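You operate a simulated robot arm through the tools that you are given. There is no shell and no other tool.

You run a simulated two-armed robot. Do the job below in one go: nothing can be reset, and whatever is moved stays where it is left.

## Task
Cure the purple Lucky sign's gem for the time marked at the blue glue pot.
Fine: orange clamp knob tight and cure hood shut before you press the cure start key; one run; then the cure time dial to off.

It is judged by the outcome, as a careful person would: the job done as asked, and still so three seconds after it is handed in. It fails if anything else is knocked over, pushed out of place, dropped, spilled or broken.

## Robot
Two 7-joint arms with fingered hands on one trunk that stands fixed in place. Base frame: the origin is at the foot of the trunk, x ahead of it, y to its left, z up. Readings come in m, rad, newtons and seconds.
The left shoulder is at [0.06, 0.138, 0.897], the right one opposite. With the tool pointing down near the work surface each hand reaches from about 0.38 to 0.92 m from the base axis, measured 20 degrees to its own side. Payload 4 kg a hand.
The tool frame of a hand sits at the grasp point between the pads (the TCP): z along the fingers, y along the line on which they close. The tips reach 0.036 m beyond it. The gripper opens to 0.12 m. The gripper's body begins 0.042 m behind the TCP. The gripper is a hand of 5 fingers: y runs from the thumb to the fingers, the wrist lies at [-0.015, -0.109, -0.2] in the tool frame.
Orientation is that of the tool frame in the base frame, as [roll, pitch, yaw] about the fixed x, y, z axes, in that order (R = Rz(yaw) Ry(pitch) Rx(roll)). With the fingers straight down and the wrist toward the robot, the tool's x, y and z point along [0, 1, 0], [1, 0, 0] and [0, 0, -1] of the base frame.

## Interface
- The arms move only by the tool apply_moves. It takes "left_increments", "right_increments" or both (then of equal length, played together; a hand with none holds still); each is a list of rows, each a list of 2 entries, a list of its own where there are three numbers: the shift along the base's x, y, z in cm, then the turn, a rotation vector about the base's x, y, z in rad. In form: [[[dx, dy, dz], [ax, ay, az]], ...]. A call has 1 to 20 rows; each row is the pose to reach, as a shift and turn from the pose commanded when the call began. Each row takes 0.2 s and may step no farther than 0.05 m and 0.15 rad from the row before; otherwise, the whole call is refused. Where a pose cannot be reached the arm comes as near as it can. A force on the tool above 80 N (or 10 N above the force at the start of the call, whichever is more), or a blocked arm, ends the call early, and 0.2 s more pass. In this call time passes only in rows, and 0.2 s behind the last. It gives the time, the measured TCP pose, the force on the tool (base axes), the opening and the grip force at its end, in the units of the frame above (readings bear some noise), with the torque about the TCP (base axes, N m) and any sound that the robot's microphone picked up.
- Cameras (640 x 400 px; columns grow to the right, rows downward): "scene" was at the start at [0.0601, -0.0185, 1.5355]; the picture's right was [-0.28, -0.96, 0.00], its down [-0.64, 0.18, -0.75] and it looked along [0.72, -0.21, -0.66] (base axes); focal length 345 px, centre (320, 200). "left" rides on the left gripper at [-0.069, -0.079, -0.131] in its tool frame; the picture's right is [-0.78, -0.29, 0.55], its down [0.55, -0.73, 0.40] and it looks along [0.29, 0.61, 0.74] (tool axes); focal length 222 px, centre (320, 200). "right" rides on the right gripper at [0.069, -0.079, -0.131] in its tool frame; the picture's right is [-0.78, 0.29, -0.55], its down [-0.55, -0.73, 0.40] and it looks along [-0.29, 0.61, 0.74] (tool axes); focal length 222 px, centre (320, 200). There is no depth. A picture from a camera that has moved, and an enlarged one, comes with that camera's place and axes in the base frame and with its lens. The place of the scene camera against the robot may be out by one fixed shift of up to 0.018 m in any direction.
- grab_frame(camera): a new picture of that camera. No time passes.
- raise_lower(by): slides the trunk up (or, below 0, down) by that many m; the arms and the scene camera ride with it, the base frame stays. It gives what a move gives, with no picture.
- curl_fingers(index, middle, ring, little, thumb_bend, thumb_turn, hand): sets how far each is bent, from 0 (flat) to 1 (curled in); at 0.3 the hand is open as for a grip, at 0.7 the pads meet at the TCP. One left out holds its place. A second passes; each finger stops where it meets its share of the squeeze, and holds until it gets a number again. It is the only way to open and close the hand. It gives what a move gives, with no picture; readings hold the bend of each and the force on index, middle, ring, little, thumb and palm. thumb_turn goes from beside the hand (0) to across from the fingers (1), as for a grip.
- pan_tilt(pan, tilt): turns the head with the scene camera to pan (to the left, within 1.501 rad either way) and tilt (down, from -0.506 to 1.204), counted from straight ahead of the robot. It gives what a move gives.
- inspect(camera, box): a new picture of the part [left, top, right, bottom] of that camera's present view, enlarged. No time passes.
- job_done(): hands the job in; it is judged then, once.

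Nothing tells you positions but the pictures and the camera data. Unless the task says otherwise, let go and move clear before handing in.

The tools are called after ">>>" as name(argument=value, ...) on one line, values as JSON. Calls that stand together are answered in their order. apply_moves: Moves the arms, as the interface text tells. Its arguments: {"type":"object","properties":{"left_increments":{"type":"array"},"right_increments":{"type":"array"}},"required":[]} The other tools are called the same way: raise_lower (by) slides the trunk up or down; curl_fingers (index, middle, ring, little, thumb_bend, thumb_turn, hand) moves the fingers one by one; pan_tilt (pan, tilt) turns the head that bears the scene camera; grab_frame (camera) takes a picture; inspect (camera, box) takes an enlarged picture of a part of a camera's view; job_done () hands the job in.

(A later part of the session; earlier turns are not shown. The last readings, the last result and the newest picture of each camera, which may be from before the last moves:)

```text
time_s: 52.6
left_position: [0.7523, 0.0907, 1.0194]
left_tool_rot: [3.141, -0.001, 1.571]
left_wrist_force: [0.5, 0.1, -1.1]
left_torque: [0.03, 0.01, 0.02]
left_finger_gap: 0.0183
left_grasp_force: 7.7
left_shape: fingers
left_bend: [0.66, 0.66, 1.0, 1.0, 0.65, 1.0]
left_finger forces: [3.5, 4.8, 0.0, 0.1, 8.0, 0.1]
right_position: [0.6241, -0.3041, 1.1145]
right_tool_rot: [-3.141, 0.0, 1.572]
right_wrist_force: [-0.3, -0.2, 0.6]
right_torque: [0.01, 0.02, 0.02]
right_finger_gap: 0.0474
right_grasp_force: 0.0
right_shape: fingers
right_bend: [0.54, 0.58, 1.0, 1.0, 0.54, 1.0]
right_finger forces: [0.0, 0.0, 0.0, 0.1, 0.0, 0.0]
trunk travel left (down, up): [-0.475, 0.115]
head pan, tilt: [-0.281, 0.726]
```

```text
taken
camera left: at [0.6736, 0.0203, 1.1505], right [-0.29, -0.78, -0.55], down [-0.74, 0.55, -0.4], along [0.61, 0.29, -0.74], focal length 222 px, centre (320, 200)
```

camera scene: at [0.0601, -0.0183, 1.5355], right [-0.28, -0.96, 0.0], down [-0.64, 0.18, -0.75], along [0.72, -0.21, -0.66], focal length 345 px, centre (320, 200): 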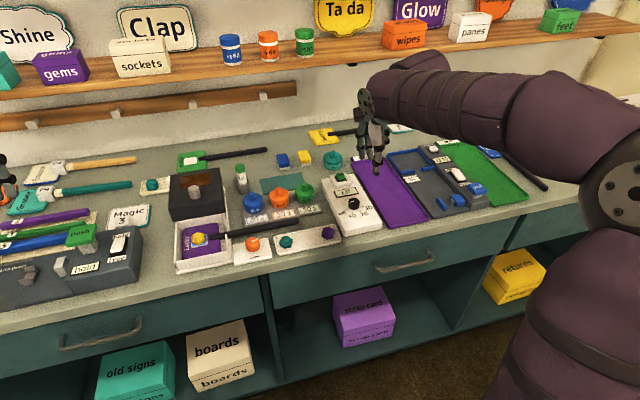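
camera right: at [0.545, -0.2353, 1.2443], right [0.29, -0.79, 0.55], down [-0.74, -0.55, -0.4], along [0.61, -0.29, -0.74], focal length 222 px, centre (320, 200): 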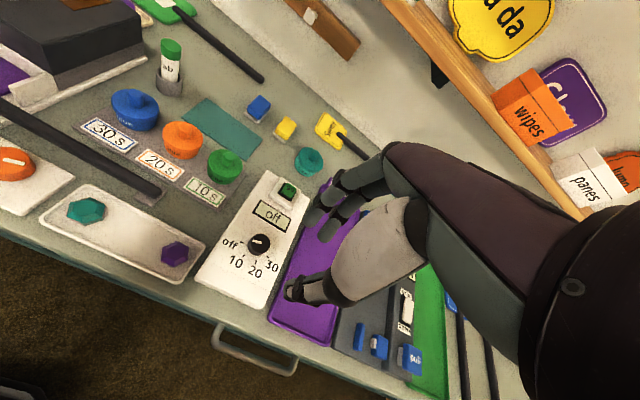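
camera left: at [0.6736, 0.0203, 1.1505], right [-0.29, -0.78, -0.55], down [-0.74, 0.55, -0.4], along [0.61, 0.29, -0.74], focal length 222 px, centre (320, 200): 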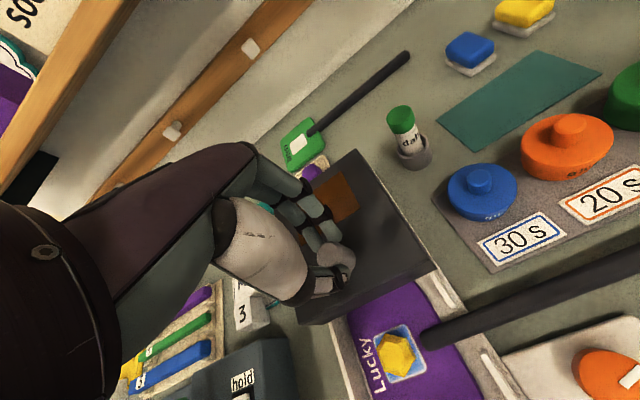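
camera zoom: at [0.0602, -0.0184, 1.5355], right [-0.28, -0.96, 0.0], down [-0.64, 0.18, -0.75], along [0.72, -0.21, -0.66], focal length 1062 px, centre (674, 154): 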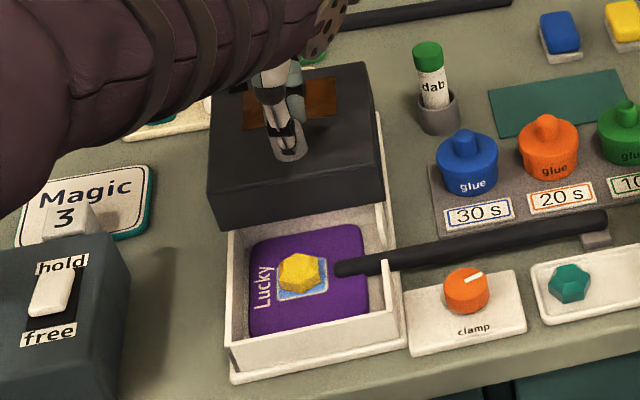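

The hood slides freely. I'll continue in 1 cm steps, watching the stick and the force.

>>> apply_moves(left_increments=[[[-1, 0, 0], [0, 0, 0]], [[-2, 0, 0], [0, 0, 0]], [[-3, 0, 0], [0, 0, 0]], [[-4, 0, 0], [0, 0, 0]]])

>>> inspect(camera="scene", box=[150, 150, 260, 280])

>>> inspect(camera="right", box=[0, 0, 200, 160])

```text
time_s: 53.6
left_position: [0.7136, 0.0914, 1.0187]
left_tool_rot: [-3.14, -0.002, 1.57]
left_wrist_force: [0.2, 0.8, 0.4]
left_torque: [0.0, 0.02, -0.04]
left_finger_gap: 0.0183
left_grasp_force: 7.8
left_shape: fingers
left_bend: [0.66, 0.66, 1.0, 1.0, 0.65, 1.0]
left_finger forces: [3.5, 4.7, 0.1, 0.1, 8.1, 0.0]
right_position: [0.6231, -0.3039, 1.1132]
right_tool_rot: [-3.141, -0.002, 1.569]
right_wrist_force: [0.1, 0.4, 0.1]
right_torque: [-0.02, 0.02, 0.03]
right_finger_gap: 0.0471
right_grasp_force: 0.0
right_shape: fingers
right_bend: [0.54, 0.58, 1.0, 1.0, 0.54, 1.0]
right_finger forces: [0.0, 0.0, 0.0, 0.0, 0.0, 0.0]
trunk travel left (down, up): [-0.475, 0.115]
head pan, tilt: [-0.281, 0.726]
```

```text
3.08 times, centred on (205, 215) of scene
camera zoom: at [0.0601, -0.0185, 1.5355], right [-0.28, -0.96, 0.0], down [-0.64, 0.18, -0.75], along [0.72, -0.21, -0.66], focal length 1062 px, centre (674, 154)
```

zoom: 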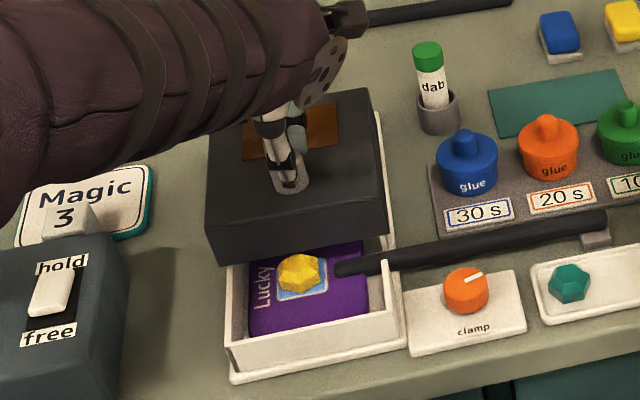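

```text
2.50 times, centred on (100, 80) of right
camera zoom: at [0.545, -0.2355, 1.2443], right [0.29, -0.78, 0.55], down [-0.74, -0.55, -0.4], along [0.61, -0.29, -0.74], focal length 555 px, centre (870, 500)
```

zoom: 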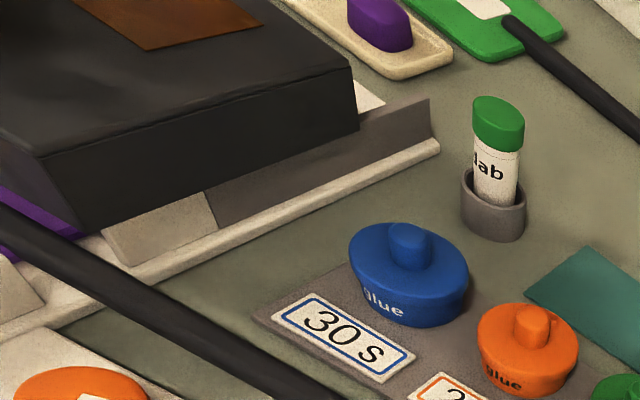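

>>> apply_moves(left_increments=[[[-0.7, 0, 0], [0, 0, 0]], [[-1.4, 0, 0], [0, 0, 0]], [[-2.1, 0, 0], [0, 0, 0]], [[-2.8, 0, 0], [0, 0, 0]]])

>>> inspect(camera="scene", box=[150, 150, 260, 280])

>>> inspect(camera="right", box=[0, 0, 200, 160])

```text
time_s: 54.6
left_position: [0.685, 0.0921, 1.0196]
left_tool_rot: [-3.14, 0.0, 1.571]
left_wrist_force: [0.7, 2.7, -2.0]
left_torque: [0.09, -0.02, 0.01]
left_finger_gap: 0.0183
left_grasp_force: 8.1
left_shape: fingers
left_bend: [0.67, 0.66, 1.0, 1.0, 0.65, 1.0]
left_finger forces: [3.1, 5.3, 0.0, 0.1, 7.9, 0.1]
right_position: [0.6229, -0.305, 1.1136]
right_tool_rot: [3.141, 0.001, 1.571]
right_wrist_force: [-0.3, -0.7, -0.3]
right_torque: [0.03, 0.0, 0.0]
right_finger_gap: 0.0472
right_grasp_force: 0.1
right_shape: fingers
right_bend: [0.54, 0.58, 1.0, 1.0, 0.54, 1.0]
right_finger forces: [0.0, 0.0, 0.1, 0.0, 0.0, 0.1]
trunk travel left (down, up): [-0.475, 0.115]
head pan, tilt: [-0.281, 0.726]
```

```text
3.08 times, centred on (205, 215) of scene
camera zoom: at [0.0602, -0.0182, 1.5355], right [-0.28, -0.96, 0.0], down [-0.64, 0.18, -0.75], along [0.72, -0.21, -0.66], focal length 1062 px, centre (674, 154)
```

zoom: 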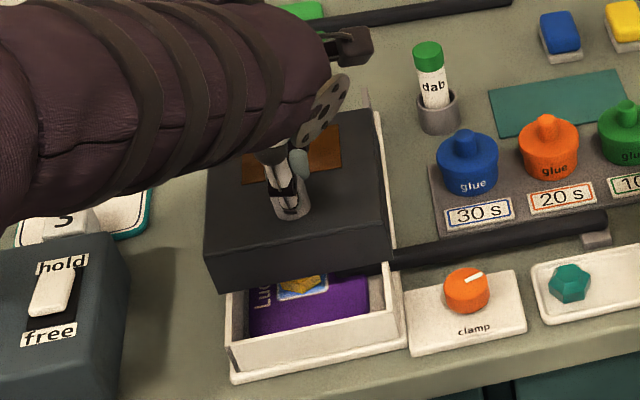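

```text
2.50 times, centred on (100, 80) of right
camera zoom: at [0.545, -0.2351, 1.2443], right [0.29, -0.78, 0.55], down [-0.74, -0.55, -0.4], along [0.61, -0.29, -0.74], focal length 555 px, centre (870, 500)
```

zoom: 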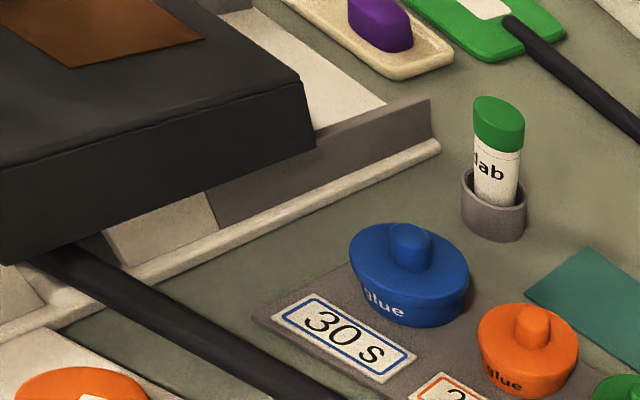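

The hood passes cleanly over the stick at its notch. I'll keep pulling until it meets its stop.

>>> apply_moves(left_increments=[[[-0.7, 0.05, 0], [0, 0, 0]], [[-1.4, 0.1, 0], [0, 0, 0]], [[-2.1, 0.1, 0], [0, 0, 0]], [[-2.8, 0.1, 0], [0, 0, 0]]])

>>> inspect(camera="scene", box=[150, 150, 260, 280])

>>> inspect(camera="right", box=[0, 0, 200, 160])

```text
time_s: 55.6
left_position: [0.6578, 0.0911, 1.0188]
left_tool_rot: [3.141, 0.0, 1.57]
left_wrist_force: [1.3, 0.6, -3.8]
left_torque: [0.04, 0.01, 0.01]
left_finger_gap: 0.0181
left_grasp_force: 8.0
left_shape: fingers
left_bend: [0.67, 0.66, 1.0, 1.0, 0.65, 1.0]
left_finger forces: [3.8, 4.4, 0.1, 0.0, 7.6, 0.1]
right_position: [0.6246, -0.3042, 1.1144]
right_tool_rot: [3.141, 0.0, 1.57]
right_wrist_force: [-1.3, -1.0, -0.2]
right_torque: [0.0, -0.04, -0.02]
right_finger_gap: 0.0471
right_grasp_force: 0.1
right_shape: fingers
right_bend: [0.54, 0.58, 1.0, 1.0, 0.54, 1.0]
right_finger forces: [0.1, 0.0, 0.0, 0.0, 0.0, 0.0]
trunk travel left (down, up): [-0.475, 0.115]
head pan, tilt: [-0.281, 0.726]
```

```text
3.08 times, centred on (205, 215) of scene
camera zoom: at [0.0604, -0.0186, 1.5354], right [-0.28, -0.96, 0.0], down [-0.64, 0.18, -0.75], along [0.72, -0.21, -0.66], focal length 1062 px, centre (674, 154)
```

zoom: 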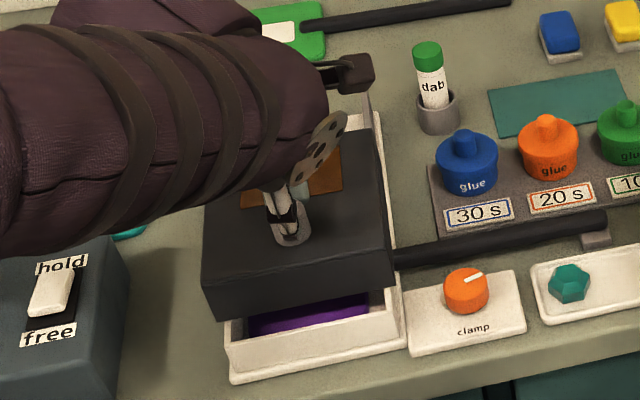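

```text
2.50 times, centred on (100, 80) of right
camera zoom: at [0.5452, -0.2356, 1.2441], right [0.29, -0.79, 0.55], down [-0.74, -0.55, -0.4], along [0.61, -0.29, -0.74], focal length 555 px, centre (870, 500)
```

zoom: 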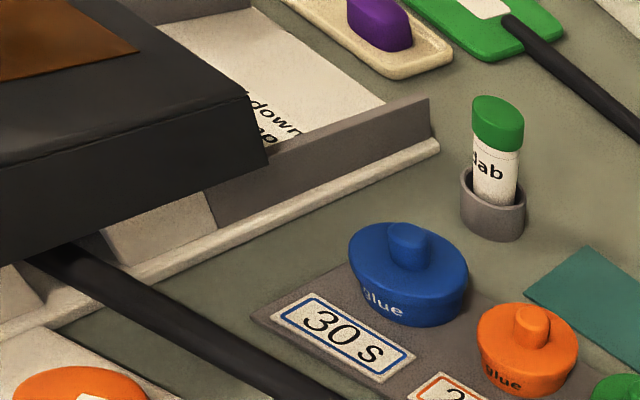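

A label is being uncovered behind the hood ("…down…"), so I'll try to read it before I finish closing.

>>> inspect(camera="right", box=[50, 0, 150, 62])

>>> inspect(camera="scene", box=[165, 150, 250, 215])

>>> grab_frame(camera="left")

```text
6.40 times, centred on (100, 31) of right
camera zoom: at [0.5452, -0.2356, 1.2441], right [0.29, -0.79, 0.55], down [-0.74, -0.55, -0.4], along [0.61, -0.29, -0.74], focal length 1422 px, centre (1728, 1282)
```

zoom: 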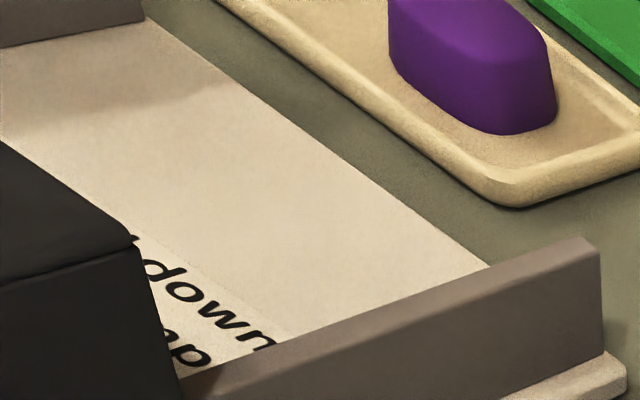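

```text
6.15 times, centred on (208, 182) of scene
camera zoom: at [0.0604, -0.0186, 1.5354], right [-0.28, -0.96, 0.0], down [-0.64, 0.18, -0.75], along [0.72, -0.21, -0.66], focal length 2124 px, centre (1012, 308)
```

zoom: 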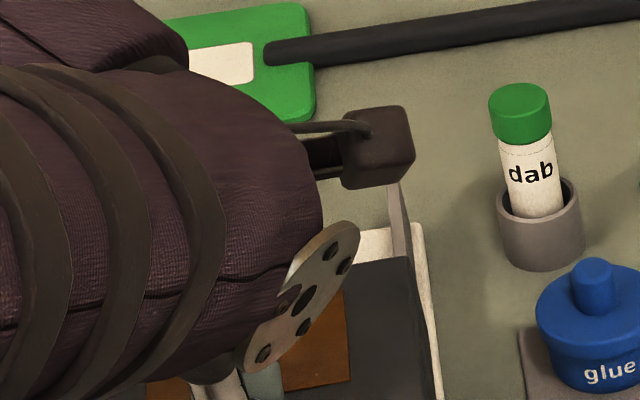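

```text
taken
camera left: at [0.5777, 0.0205, 1.1509], right [-0.29, -0.78, -0.55], down [-0.73, 0.55, -0.4], along [0.61, 0.29, -0.74], focal length 222 px, centre (320, 200)
```

left: 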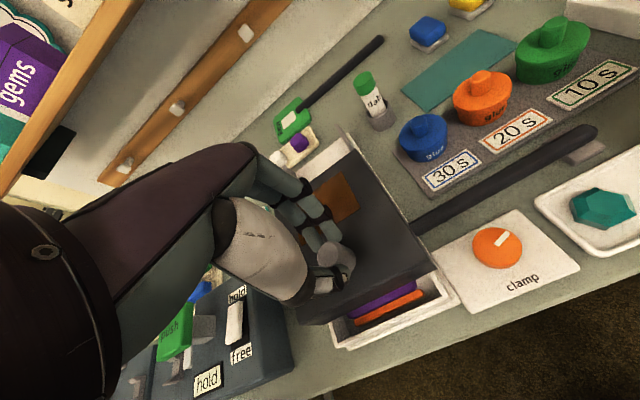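

>>> apply_moves(left_increments=[[[-0.5, 0, 0], [0, 0, 0]], [[-1, 0, 0], [0, 0, 0]], [[-1.5, 0, 0], [0, 0, 0]]])

>>> inspect(camera="scene", box=[150, 150, 260, 280])

>>> inspect(camera="right", box=[20, 0, 150, 80])

```text
time_s: 56.4
left_position: [0.6431, 0.092, 1.0197]
left_tool_rot: [3.14, -0.001, 1.57]
left_wrist_force: [0.0, -1.4, -5.4]
left_torque: [-0.06, 0.02, -0.02]
left_finger_gap: 0.0183
left_grasp_force: 7.3
left_shape: fingers
left_bend: [0.67, 0.66, 1.0, 1.0, 0.65, 1.0]
left_finger forces: [3.9, 3.8, 0.0, 0.1, 7.7, 0.0]
right_position: [0.6246, -0.3051, 1.114]
right_tool_rot: [-3.141, 0.0, 1.569]
right_wrist_force: [0.0, 0.2, 0.5]
right_torque: [0.03, -0.01, 0.03]
right_finger_gap: 0.0472
right_grasp_force: 0.0
right_shape: fingers
right_bend: [0.54, 0.58, 1.0, 1.0, 0.54, 1.0]
right_finger forces: [0.0, 0.0, 0.0, 0.1, 0.0, 0.1]
trunk travel left (down, up): [-0.475, 0.115]
head pan, tilt: [-0.281, 0.726]
```

```text
3.08 times, centred on (205, 215) of scene
camera zoom: at [0.0606, -0.0187, 1.5354], right [-0.28, -0.96, 0.0], down [-0.64, 0.18, -0.75], along [0.72, -0.21, -0.66], focal length 1062 px, centre (674, 154)
```

zoom: 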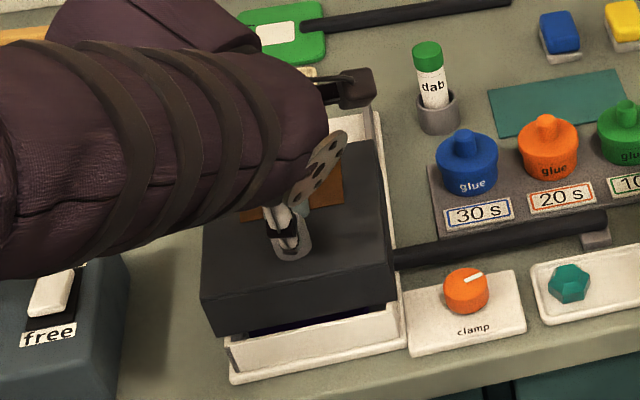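

```text
4.92 times, centred on (85, 40) of right
camera zoom: at [0.5453, -0.2357, 1.2441], right [0.29, -0.79, 0.55], down [-0.74, -0.55, -0.4], along [0.61, -0.29, -0.74], focal length 1094 px, centre (1477, 988)
```

zoom: 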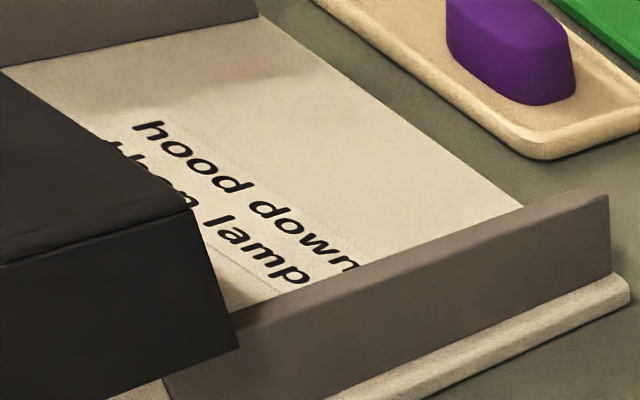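

The note says "hood down then lamp", which agrees with the task. The hood is almost over the tray's front, so I'll go on in 5 mm steps until it stops.

>>> apply_moves(left_increments=[[[-0.5, 0, 0], [0, 0, 0]], [[-1, 0, 0], [0, 0, 0]], [[-1.5, 0, 0], [0, 0, 0]]])

>>> inspect(camera="scene", box=[150, 150, 260, 280])

>>> inspect(camera="left", box=[280, 180, 520, 380])

```text
time_s: 57.2
left_position: [0.6288, 0.091, 1.0185]
left_tool_rot: [-3.141, 0.0, 1.571]
left_wrist_force: [4.1, -1.6, -5.1]
left_torque: [-0.04, -0.16, -0.03]
left_finger_gap: 0.0182
left_grasp_force: 8.5
left_shape: fingers
left_bend: [0.66, 0.66, 1.0, 1.0, 0.65, 1.0]
left_finger forces: [4.8, 5.0, 0.1, 0.0, 6.0, 0.0]
right_position: [0.6243, -0.3036, 1.1152]
right_tool_rot: [-3.14, 0.0, 1.572]
right_wrist_force: [1.1, -0.4, -0.4]
right_torque: [-0.01, 0.01, 0.0]
right_finger_gap: 0.0474
right_grasp_force: 0.0
right_shape: fingers
right_bend: [0.54, 0.58, 1.0, 1.0, 0.54, 1.0]
right_finger forces: [0.0, 0.1, 0.0, 0.0, 0.0, 0.0]
trunk travel left (down, up): [-0.475, 0.115]
head pan, tilt: [-0.281, 0.726]
```

```text
3.08 times, centred on (205, 215) of scene
camera zoom: at [0.0612, -0.0185, 1.5354], right [-0.28, -0.96, 0.0], down [-0.64, 0.18, -0.75], along [0.72, -0.21, -0.66], focal length 1062 px, centre (674, 154)
```

zoom: 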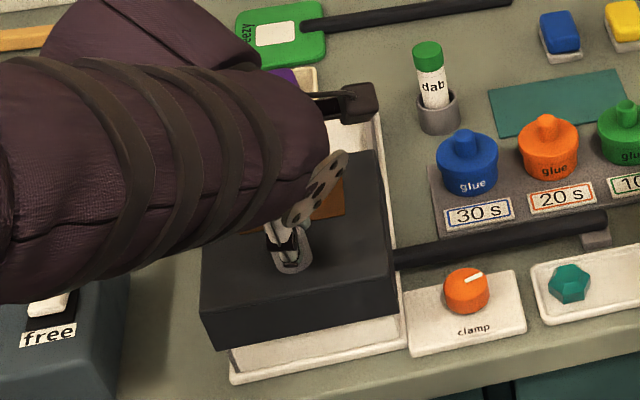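

```text
2.00 times, centred on (400, 280) of left
camera zoom: at [0.5491, 0.0209, 1.1514], right [-0.29, -0.78, -0.55], down [-0.73, 0.55, -0.4], along [0.61, 0.29, -0.74], focal length 444 px, centre (160, 40)
```

zoom: 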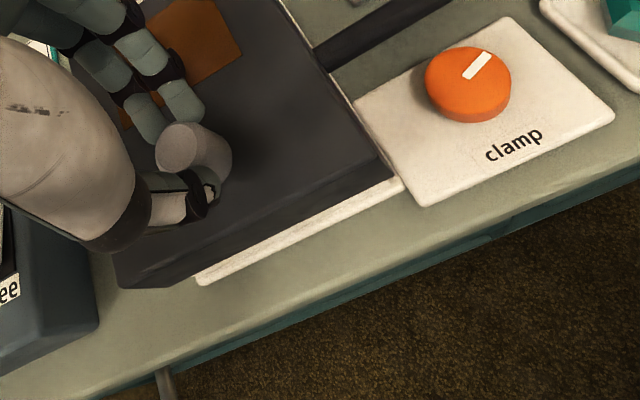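

The hood now covers the whole tray and a resistance of 4 N has appeared. I'll pull a few millimetres more to confirm it's against its stop.

>>> apply_moves(left_increments=[[[-0.3, 0, 0], [0, 0, 0]], [[-0.6, 0, 0], [0, 0, 0]]])

>>> inspect(camera="left", box=[280, 180, 520, 380])

>>> inspect(camera="right", box=[0, 0, 200, 160])

```text
time_s: 57.8
left_position: [0.6234, 0.0915, 1.021]
left_tool_rot: [3.14, 0.002, 1.572]
left_wrist_force: [13.6, -0.3, 2.3]
left_torque: [0.02, -0.47, -0.05]
left_finger_gap: 0.0178
left_grasp_force: 10.2
left_shape: fingers
left_bend: [0.64, 0.64, 1.0, 1.0, 0.67, 1.0]
left_finger forces: [7.0, 9.4, 0.0, 0.1, 3.1, 0.1]
right_position: [0.6253, -0.3038, 1.1136]
right_tool_rot: [-3.141, -0.001, 1.57]
right_wrist_force: [-0.3, 0.2, 0.2]
right_torque: [0.0, 0.01, -0.02]
right_finger_gap: 0.0475
right_grasp_force: 0.2
right_shape: fingers
right_bend: [0.54, 0.58, 1.0, 1.0, 0.54, 1.0]
right_finger forces: [0.0, 0.0, 0.1, 0.0, 0.1, 0.1]
trunk travel left (down, up): [-0.475, 0.115]
head pan, tilt: [-0.281, 0.726]
```

```text
2.00 times, centred on (400, 280) of left
camera zoom: at [0.5439, 0.0207, 1.1519], right [-0.29, -0.79, -0.55], down [-0.73, 0.55, -0.4], along [0.61, 0.29, -0.74], focal length 444 px, centre (160, 40)
```

zoom: 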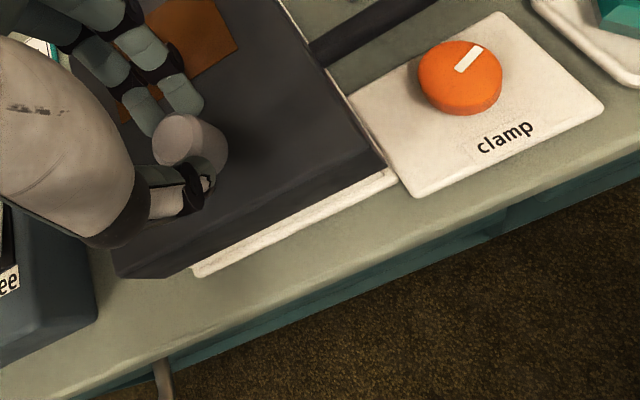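

```text
2.50 times, centred on (100, 80) of right
camera zoom: at [0.5464, -0.2354, 1.2438], right [0.29, -0.78, 0.55], down [-0.74, -0.55, -0.4], along [0.61, -0.29, -0.74], focal length 555 px, centre (870, 500)
```

zoom: 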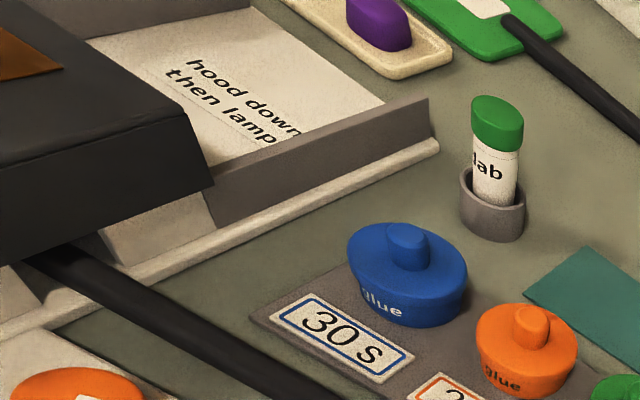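

The pull rose to 14 N with no more hood motion, so the hood is shut against its stop. I'll open the left fingers, lift off and move that hand away.

>>> curl_fingers(hand="left", index=0.48, middle=0.48, thumb_bend=0.48)

>>> apply_moves(left_increments=[[[0.4, 0, 1.5], [0, 0, 0]], [[0.4, 0, 4], [0, 0, 0]], [[0.4, 1, 8], [0, 0, 0]], [[0, 4, 11], [0, 0, 0]], [[-2, 8, 13], [0, 0, 0]], [[-5, 11, 15], [0, 0, 0]], [[-7, 15, 17], [0, 0, 0]], [[-9, 19, 18], [0, 0, 0]], [[-10, 22, 19], [0, 0, 0]]])

>>> grab_frame(camera="scene")

>>> inspect(camera="scene", box=[150, 150, 310, 280])

>>> grab_frame(camera="left")

```text
time_s: 58.8
left_position: [0.622, 0.0906, 1.0185]
left_tool_rot: [-3.142, 0.0, 1.571]
left_wrist_force: [-0.4, -0.3, -0.8]
left_torque: [-0.02, -0.01, 0.02]
left_finger_gap: 0.065
left_grasp_force: 0.0
left_shape: fingers
left_bend: [0.48, 0.48, 1.0, 1.0, 0.48, 1.0]
left_finger forces: [0.0, 0.0, 0.0, 0.0, 0.0, 0.0]
right_position: [0.6243, -0.3058, 1.1148]
right_tool_rot: [-3.141, -0.001, 1.57]
right_wrist_force: [0.2, 0.3, 0.1]
right_torque: [0.03, -0.03, -0.02]
right_finger_gap: 0.0473
right_grasp_force: 0.0
right_shape: fingers
right_bend: [0.54, 0.58, 1.0, 1.0, 0.54, 1.0]
right_finger forces: [0.0, 0.1, 0.0, 0.0, 0.0, 0.0]
trunk travel left (down, up): [-0.475, 0.115]
head pan, tilt: [-0.281, 0.726]
```

```text
time_s: 60.8
left_position: [0.5215, 0.3137, 1.2093]
left_tool_rot: [-3.141, 0.002, 1.57]
left_wrist_force: [-0.5, -0.6, 1.4]
left_torque: [0.02, 0.01, 0.01]
left_finger_gap: 0.0654
left_grasp_force: 0.0
left_shape: fingers
left_bend: [0.48, 0.48, 1.0, 1.0, 0.48, 1.0]
left_finger forces: [0.0, 0.0, 0.0, 0.0, 0.0, 0.0]
right_position: [0.6238, -0.3038, 1.1143]
right_tool_rot: [-3.142, 0.0, 1.57]
right_wrist_force: [-0.1, 0.8, 0.0]
right_torque: [-0.03, 0.02, 0.02]
right_finger_gap: 0.0472
right_grasp_force: 0.0
right_shape: fingers
right_bend: [0.54, 0.58, 1.0, 1.0, 0.54, 1.0]
right_finger forces: [0.1, 0.1, 0.1, 0.0, 0.0, 0.0]
trunk travel left (down, up): [-0.475, 0.115]
head pan, tilt: [-0.281, 0.726]
```

```text
taken
camera scene: at [0.06, -0.0181, 1.5355], right [-0.28, -0.96, 0.0], down [-0.64, 0.18, -0.75], along [0.72, -0.21, -0.66], focal length 345 px, centre (320, 200)
```

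scene: 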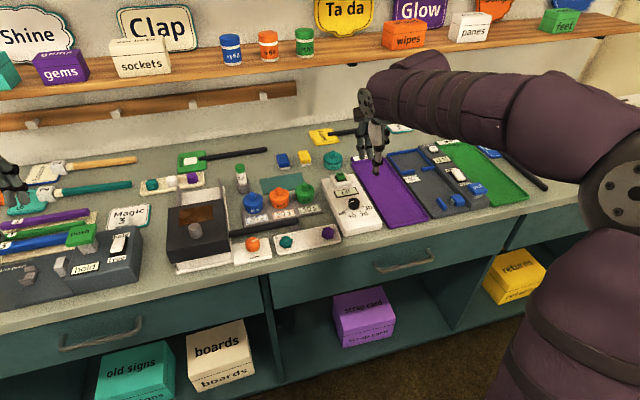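

```text
3.08 times, centred on (230, 215) of scene
camera zoom: at [0.06, -0.0181, 1.5355], right [-0.28, -0.96, 0.0], down [-0.64, 0.18, -0.75], along [0.72, -0.21, -0.66], focal length 1062 px, centre (597, 154)
```

zoom: 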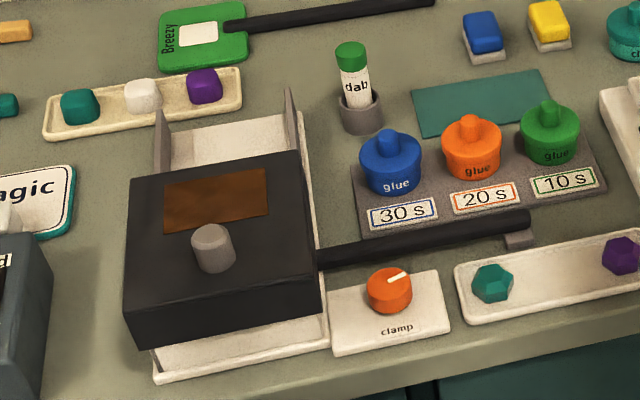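

```text
taken
camera left: at [0.4422, 0.2422, 1.3408], right [-0.29, -0.78, -0.55], down [-0.73, 0.55, -0.4], along [0.61, 0.29, -0.74], focal length 222 px, centre (320, 200)
```

left: 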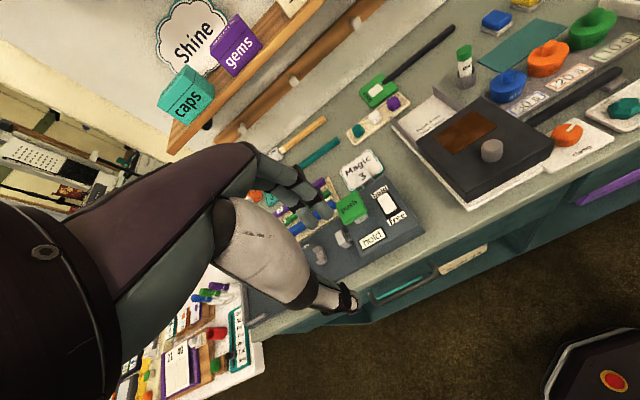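

The hood is shut over the tray, with the stick coming out of its notch as before and the clamp mark unchanged. Now for the dial with the right hand, starting with a close look at it.

>>> inspect(camera="right", box=[190, 165, 330, 310])

>>> inspect(camera="scene", box=[315, 165, 385, 240])

```text
2.76 times, centred on (260, 238) of right
camera zoom: at [0.5449, -0.2352, 1.2444], right [0.29, -0.78, 0.55], down [-0.74, -0.55, -0.4], along [0.61, -0.29, -0.74], focal length 613 px, centre (486, 97)
```

zoom: 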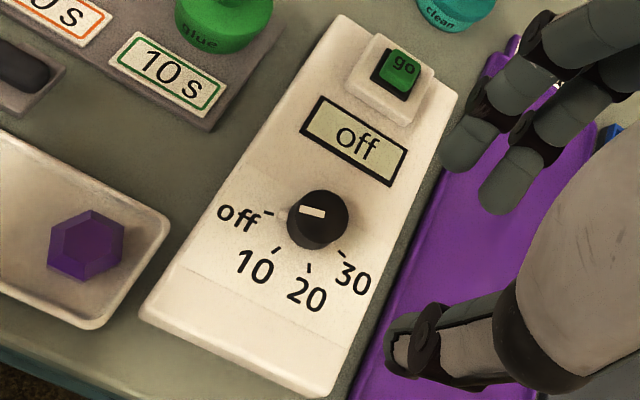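

```text
5.33 times, centred on (350, 202) of scene
camera zoom: at [0.06, -0.0181, 1.5355], right [-0.28, -0.96, 0.0], down [-0.64, 0.18, -0.75], along [0.72, -0.21, -0.66], focal length 1841 px, centre (160, 187)
```

zoom: 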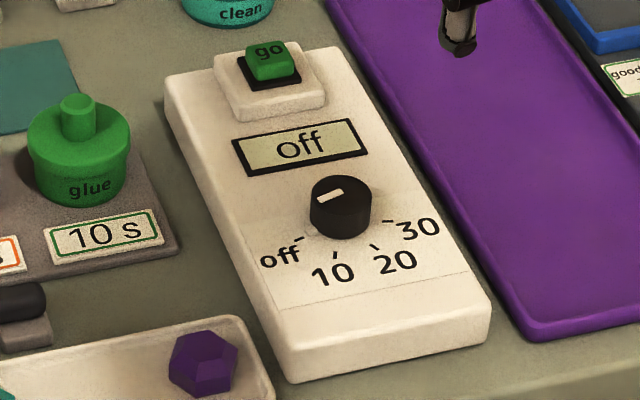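

The dial's top is at about (0.680, -0.297, 0.913), with about 45° between settings, so 30 is about 135° counter-clockwise of off. I'll open three fingers and hover over it with the hand turned about -0.9 rad, ready for a long counter-clockwise stroke.

>>> curl_fingers(hand="right", index=0.52, middle=0.52, ring=1, little=1, thumb_bend=0.52)

>>> apply_moves(right_increments=[[[1, 0.2, -1], [0, 0, -0.14]], [[2, 0.4, -2], [0, 0, -0.28]], [[3, 0.6, -4], [0, 0, -0.42]], [[4, 0.8, -6], [0, 0, -0.56]], [[5, 0.9, -8], [0, 0, -0.7]], [[5.9, 0.95, -10], [0, 0, -0.82]], [[5.9, 0.95, -12.4], [0, 0, -0.9]]])

>>> inspect(camera="right", box=[200, 150, 440, 350])

>>> inspect(camera="scene", box=[300, 130, 420, 250])

```text
time_s: 61.8
left_position: [0.5224, 0.3124, 1.2104]
left_tool_rot: [-3.141, 0.0, 1.571]
left_wrist_force: [-0.1, 0.9, -0.3]
left_torque: [0.0, -0.01, -0.01]
left_finger_gap: 0.0654
left_grasp_force: 0.0
left_shape: fingers
left_bend: [0.48, 0.48, 1.0, 1.0, 0.48, 1.0]
left_finger forces: [0.0, 0.0, 0.0, 0.1, 0.1, 0.0]
right_position: [0.6239, -0.3047, 1.1146]
right_tool_rot: [3.141, 0.0, 1.569]
right_wrist_force: [0.2, 0.5, -0.8]
right_torque: [-0.02, -0.01, -0.02]
right_finger_gap: 0.0532
right_grasp_force: 0.0
right_shape: fingers
right_bend: [0.52, 0.52, 1.0, 1.0, 0.52, 1.0]
right_finger forces: [0.0, 0.1, 0.0, 0.0, 0.0, 0.1]
trunk travel left (down, up): [-0.475, 0.115]
head pan, tilt: [-0.281, 0.726]
```

```text
time_s: 63.4
left_position: [0.5223, 0.3133, 1.2088]
left_tool_rot: [3.14, -0.001, 1.57]
left_wrist_force: [0.2, -0.4, -0.3]
left_torque: [0.03, 0.02, 0.01]
left_finger_gap: 0.0652
left_grasp_force: 0.3
left_shape: fingers
left_bend: [0.48, 0.48, 1.0, 1.0, 0.48, 1.0]
left_finger forces: [0.0, 0.1, 0.1, 0.0, 0.0, 0.1]
right_position: [0.6831, -0.2947, 0.991]
right_tool_rot: [3.142, 0.001, 0.669]
right_wrist_force: [-0.2, 0.3, 0.1]
right_torque: [-0.02, -0.01, -0.01]
right_finger_gap: 0.0535
right_grasp_force: 0.1
right_shape: fingers
right_bend: [0.52, 0.52, 1.0, 1.0, 0.52, 1.0]
right_finger forces: [0.0, 0.1, 0.0, 0.0, 0.0, 0.1]
trunk travel left (down, up): [-0.475, 0.115]
head pan, tilt: [-0.281, 0.726]
```

```text
2.00 times, centred on (320, 250) of right
camera zoom: at [0.6879, -0.1912, 1.1206], right [-0.44, -0.71, 0.55], down [-0.89, 0.24, -0.4], along [0.15, -0.66, -0.74], focal length 444 px, centre (320, 100)
```

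zoom: 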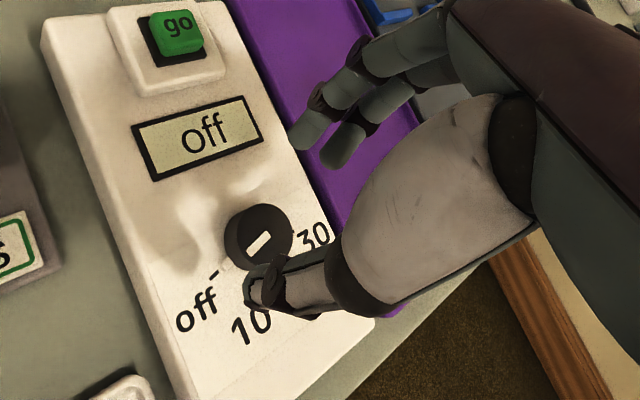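

```text
3.33 times, centred on (360, 190) of scene
camera zoom: at [0.0605, -0.0183, 1.5355], right [-0.28, -0.96, 0.0], down [-0.64, 0.18, -0.75], along [0.72, -0.21, -0.66], focal length 1150 px, centre (187, 233)
```

zoom: 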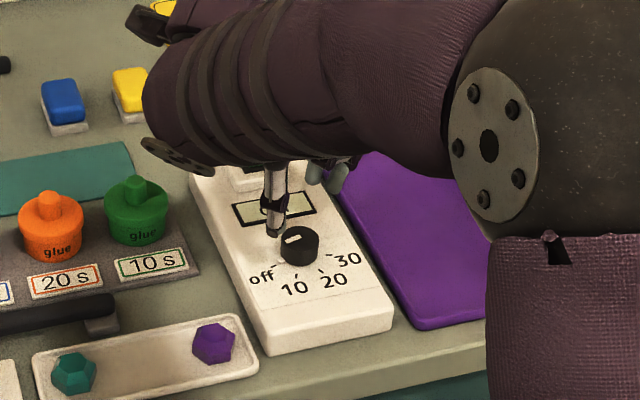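

The pose is reachable and the dial is nearly under the hand. I'll shift about 4 mm toward the robot, lower to about 0.965 and look again.

>>> apply_moves(right_increments=[[[-0.2, -0.05, -1.3], [0, 0, 0]], [[-0.4, -0.1, -2.6], [0, 0, 0]]])

>>> inspect(camera="right", box=[200, 150, 440, 350])

>>> inspect(camera="scene", box=[315, 165, 385, 240])

```text
time_s: 64.0
left_position: [0.5214, 0.313, 1.2081]
left_tool_rot: [3.141, -0.001, 1.572]
left_wrist_force: [0.3, 0.1, 0.9]
left_torque: [0.0, 0.0, -0.01]
left_finger_gap: 0.0656
left_grasp_force: 0.0
left_shape: fingers
left_bend: [0.48, 0.48, 1.0, 1.0, 0.48, 1.0]
left_finger forces: [0.0, 0.1, 0.0, 0.0, 0.0, 0.0]
right_position: [0.6773, -0.2961, 0.9642]
right_tool_rot: [-3.14, 0.001, 0.669]
right_wrist_force: [0.7, -0.4, 1.0]
right_torque: [-0.04, 0.04, 0.0]
right_finger_gap: 0.0531
right_grasp_force: 0.0
right_shape: fingers
right_bend: [0.52, 0.52, 1.0, 1.0, 0.52, 1.0]
right_finger forces: [0.1, 0.1, 0.1, 0.0, 0.1, 0.0]
trunk travel left (down, up): [-0.475, 0.115]
head pan, tilt: [-0.281, 0.726]
```

```text
2.00 times, centred on (320, 250) of right
camera zoom: at [0.6831, -0.1911, 1.0946], right [-0.44, -0.72, 0.55], down [-0.89, 0.24, -0.4], along [0.16, -0.66, -0.74], focal length 444 px, centre (320, 100)
```

zoom: 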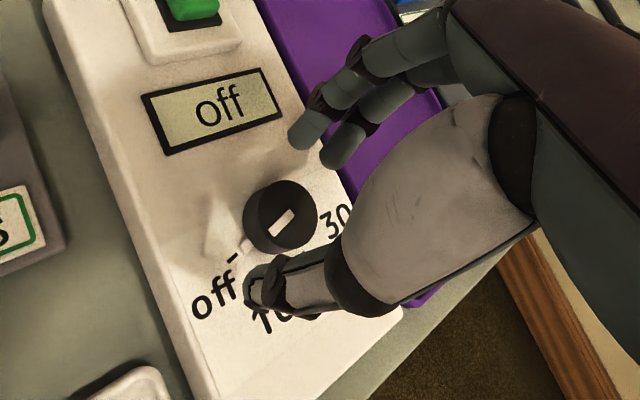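

```text
5.33 times, centred on (350, 202) of scene
camera zoom: at [0.0602, -0.0184, 1.5355], right [-0.28, -0.96, 0.0], down [-0.64, 0.18, -0.75], along [0.72, -0.21, -0.66], focal length 1841 px, centre (160, 187)
```

zoom: 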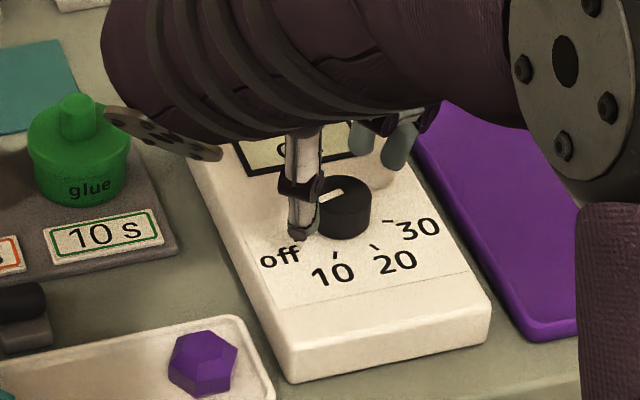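

>>> apply_moves(right_increments=[[[0.1, -0.1, -0.8], [0, 0, 0]], [[0.15, -0.2, -1.6], [0, 0, 0]], [[0.15, -0.2, -2.2], [0, 0, 0]]])

>>> inspect(camera="right", box=[200, 150, 440, 350])

>>> inspect(camera="scene", box=[315, 165, 385, 240])

```text
time_s: 64.8
left_position: [0.5209, 0.3134, 1.2092]
left_tool_rot: [3.14, 0.0, 1.571]
left_wrist_force: [0.9, -0.3, -0.3]
left_torque: [0.01, 0.02, 0.0]
left_finger_gap: 0.0656
left_grasp_force: 0.1
left_shape: fingers
left_bend: [0.48, 0.48, 1.0, 1.0, 0.48, 1.0]
left_finger forces: [0.0, 0.0, 0.0, 0.1, 0.1, 0.0]
right_position: [0.68, -0.2977, 0.9483]
right_tool_rot: [3.135, -0.005, 0.669]
right_wrist_force: [-0.5, -2.8, 25.4]
right_torque: [-0.73, -0.63, -0.11]
right_finger_gap: 0.0528
right_grasp_force: 12.7
right_shape: fingers
right_bend: [0.51, 0.52, 1.0, 1.0, 0.52, 1.0]
right_finger forces: [19.4, 6.3, 0.1, 0.0, 0.1, 0.0]
trunk travel left (down, up): [-0.475, 0.115]
head pan, tilt: [-0.281, 0.726]
```

```text
2.00 times, centred on (320, 250) of right
camera zoom: at [0.6842, -0.1924, 1.0775], right [-0.44, -0.71, 0.55], down [-0.88, 0.23, -0.4], along [0.16, -0.66, -0.73], focal length 444 px, centre (320, 100)
```

zoom: 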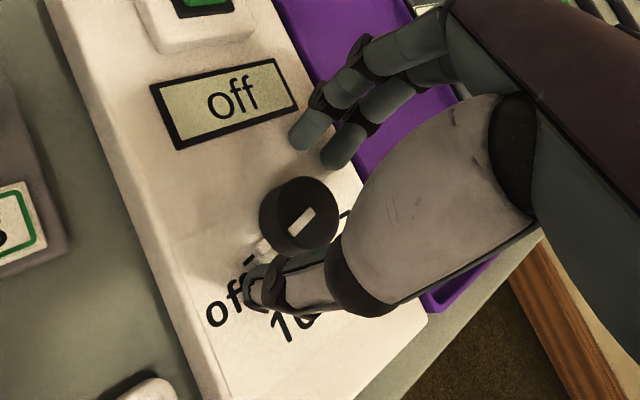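

```text
5.33 times, centred on (350, 202) of scene
camera zoom: at [0.0578, -0.0177, 1.5361], right [-0.28, -0.96, 0.0], down [-0.64, 0.18, -0.75], along [0.72, -0.21, -0.66], focal length 1841 px, centre (160, 187)
```

zoom: 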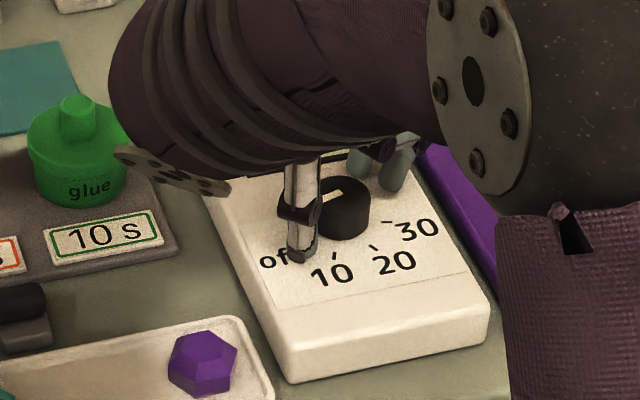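

The box face is higher than I thought: the tips touched it at TCP z 0.948, so the dial top is near 0.928. I'll raise about 1 cm, recentre by 4 mm and then close on the dial.

>>> apply_moves(right_increments=[[[0, 0, 1.0], [0, 0, 0]], [[-0.1, 0.35, 1.3], [0, 0, 0]]])

>>> inspect(camera="right", box=[200, 150, 440, 350])

>>> inspect(camera="scene", box=[315, 165, 385, 240])

```text
time_s: 65.4
left_position: [0.5217, 0.3132, 1.2081]
left_tool_rot: [3.141, 0.0, 1.571]
left_wrist_force: [0.2, -0.3, 0.5]
left_torque: [0.04, 0.0, -0.01]
left_finger_gap: 0.0653
left_grasp_force: 0.1
left_shape: fingers
left_bend: [0.48, 0.48, 1.0, 1.0, 0.48, 1.0]
left_finger forces: [0.0, 0.1, 0.0, 0.0, 0.1, 0.0]
right_position: [0.6789, -0.2934, 0.9549]
right_tool_rot: [3.142, 0.001, 0.67]
right_wrist_force: [-0.4, 0.3, 0.3]
right_torque: [-0.01, -0.02, 0.01]
right_finger_gap: 0.0535
right_grasp_force: 0.1
right_shape: fingers
right_bend: [0.52, 0.52, 1.0, 1.0, 0.52, 1.0]
right_finger forces: [0.0, 0.0, 0.0, 0.0, 0.0, 0.0]
trunk travel left (down, up): [-0.475, 0.115]
head pan, tilt: [-0.281, 0.726]
```

```text
2.00 times, centred on (320, 250) of right
camera zoom: at [0.6838, -0.1889, 1.0846], right [-0.43, -0.72, 0.55], down [-0.89, 0.23, -0.4], along [0.15, -0.66, -0.74], focal length 444 px, centre (320, 100)
```

zoom: 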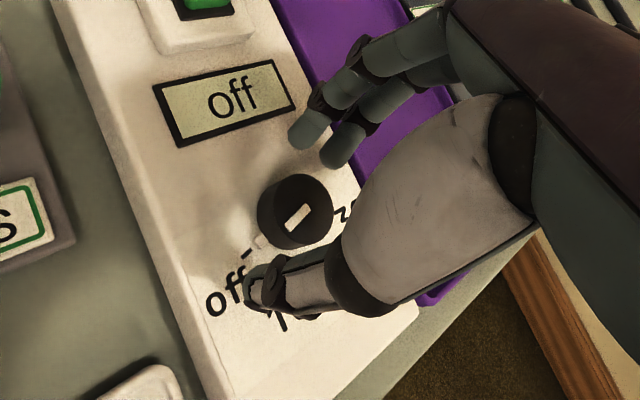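

```text
5.33 times, centred on (350, 202) of scene
camera zoom: at [0.06, -0.0182, 1.5353], right [-0.28, -0.96, 0.0], down [-0.64, 0.18, -0.75], along [0.72, -0.21, -0.66], focal length 1841 px, centre (160, 187)
```

zoom: 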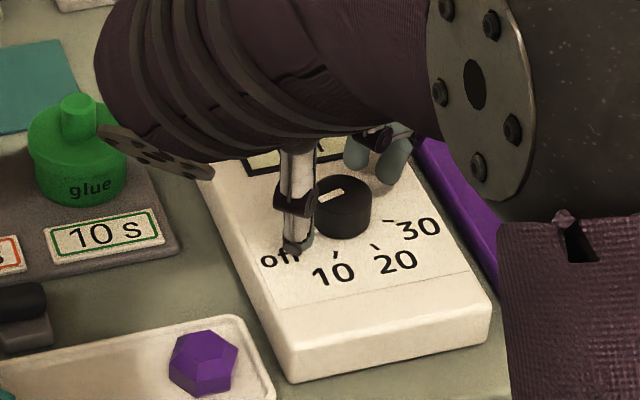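

>>> curl_fingers(hand="right", index=0.7, middle=0.7, thumb_bend=0.7)

>>> inspect(camera="right", box=[200, 150, 440, 350])

>>> inspect(camera="scene", box=[315, 165, 385, 240])

```text
time_s: 66.4
left_position: [0.5227, 0.3127, 1.2092]
left_tool_rot: [3.142, 0.0, 1.57]
left_wrist_force: [0.8, 0.3, -0.6]
left_torque: [0.01, 0.0, 0.0]
left_finger_gap: 0.0655
left_grasp_force: 0.0
left_shape: fingers
left_bend: [0.48, 0.48, 1.0, 1.0, 0.48, 1.0]
left_finger forces: [0.1, 0.0, 0.0, 0.0, 0.0, 0.0]
right_position: [0.6792, -0.2943, 0.9555]
right_tool_rot: [-3.14, 0.001, 0.67]
right_wrist_force: [2.7, -1.9, -3.7]
right_torque: [-0.14, -0.12, 0.01]
right_finger_gap: 0.0207
right_grasp_force: 10.0
right_shape: fingers
right_bend: [0.65, 0.65, 1.0, 1.0, 0.64, 1.0]
right_finger forces: [4.4, 6.7, 0.0, 0.0, 7.6, 0.1]
trunk travel left (down, up): [-0.475, 0.115]
head pan, tilt: [-0.281, 0.726]
```

```text
2.00 times, centred on (320, 250) of right
camera zoom: at [0.6845, -0.1899, 1.0851], right [-0.43, -0.72, 0.55], down [-0.89, 0.23, -0.4], along [0.16, -0.66, -0.74], focal length 444 px, centre (320, 100)
```

zoom: 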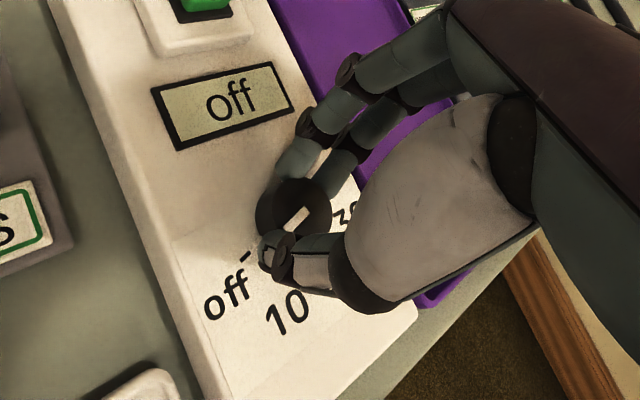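

```text
5.33 times, centred on (350, 202) of scene
camera zoom: at [0.0607, -0.0189, 1.5354], right [-0.28, -0.96, 0.0], down [-0.64, 0.18, -0.75], along [0.72, -0.21, -0.66], focal length 1841 px, centre (160, 187)
```

zoom: 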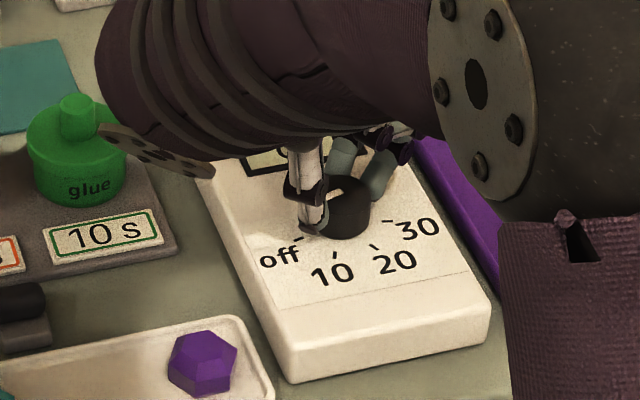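

The dial is held by three fingers. I'll turn it counter-clockwise in small steps around its axis and check the display.

>>> apply_moves(right_increments=[[[-0.03, 0.03, 0], [0, 0, 0.1]], [[-0.06, 0.06, 0], [0, 0, 0.2]], [[-0.09, 0.08, 0], [0, 0, 0.3]], [[-0.12, 0.1, 0], [0, 0, 0.4]]])

>>> inspect(camera="right", box=[200, 150, 440, 350])

>>> inspect(camera="scene", box=[315, 165, 385, 240])

```text
time_s: 67.4
left_position: [0.5221, 0.3112, 1.2089]
left_tool_rot: [3.139, 0.0, 1.572]
left_wrist_force: [-0.4, 0.5, 1.1]
left_torque: [-0.01, 0.02, 0.0]
left_finger_gap: 0.0651
left_grasp_force: 0.1
left_shape: fingers
left_bend: [0.48, 0.48, 1.0, 1.0, 0.48, 1.0]
left_finger forces: [0.0, 0.1, 0.1, 0.1, 0.1, 0.1]
right_position: [0.6779, -0.2929, 0.9555]
right_tool_rot: [3.141, 0.001, 1.074]
right_wrist_force: [3.8, -2.9, -3.3]
right_torque: [-0.16, -0.16, 0.01]
right_finger_gap: 0.0206
right_grasp_force: 10.0
right_shape: fingers
right_bend: [0.65, 0.64, 1.0, 1.0, 0.65, 1.0]
right_finger forces: [4.6, 7.7, 0.1, 0.0, 7.4, 0.0]
trunk travel left (down, up): [-0.475, 0.115]
head pan, tilt: [-0.281, 0.726]
```

```text
2.00 times, centred on (320, 250) of right
camera zoom: at [0.6414, -0.1948, 1.0851], right [-0.12, -0.83, 0.55], down [-0.91, -0.13, -0.4], along [0.4, -0.54, -0.74], focal length 444 px, centre (320, 100)
```

zoom: 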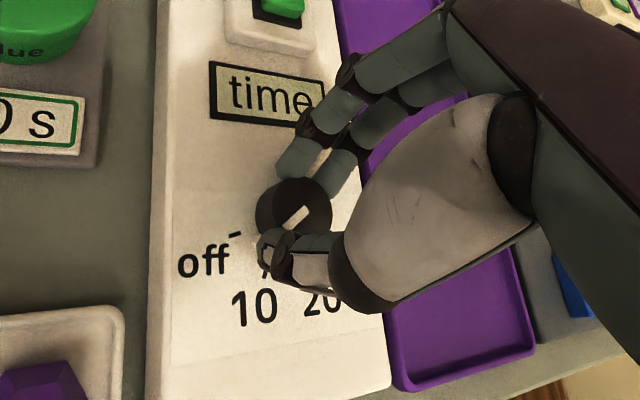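

```text
5.33 times, centred on (350, 202) of scene
camera zoom: at [0.0608, -0.019, 1.5354], right [-0.28, -0.96, 0.0], down [-0.64, 0.18, -0.75], along [0.72, -0.21, -0.66], focal length 1841 px, centre (160, 187)
```

zoom: 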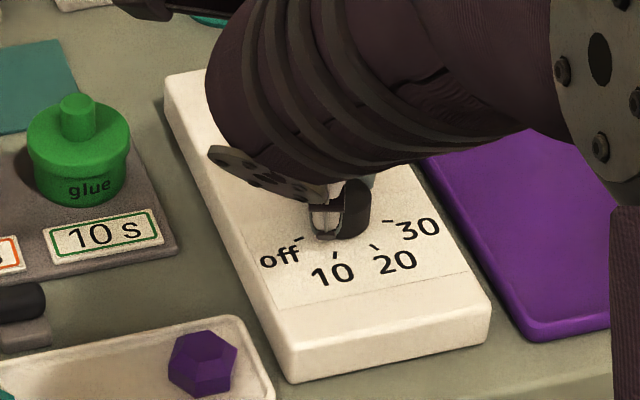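

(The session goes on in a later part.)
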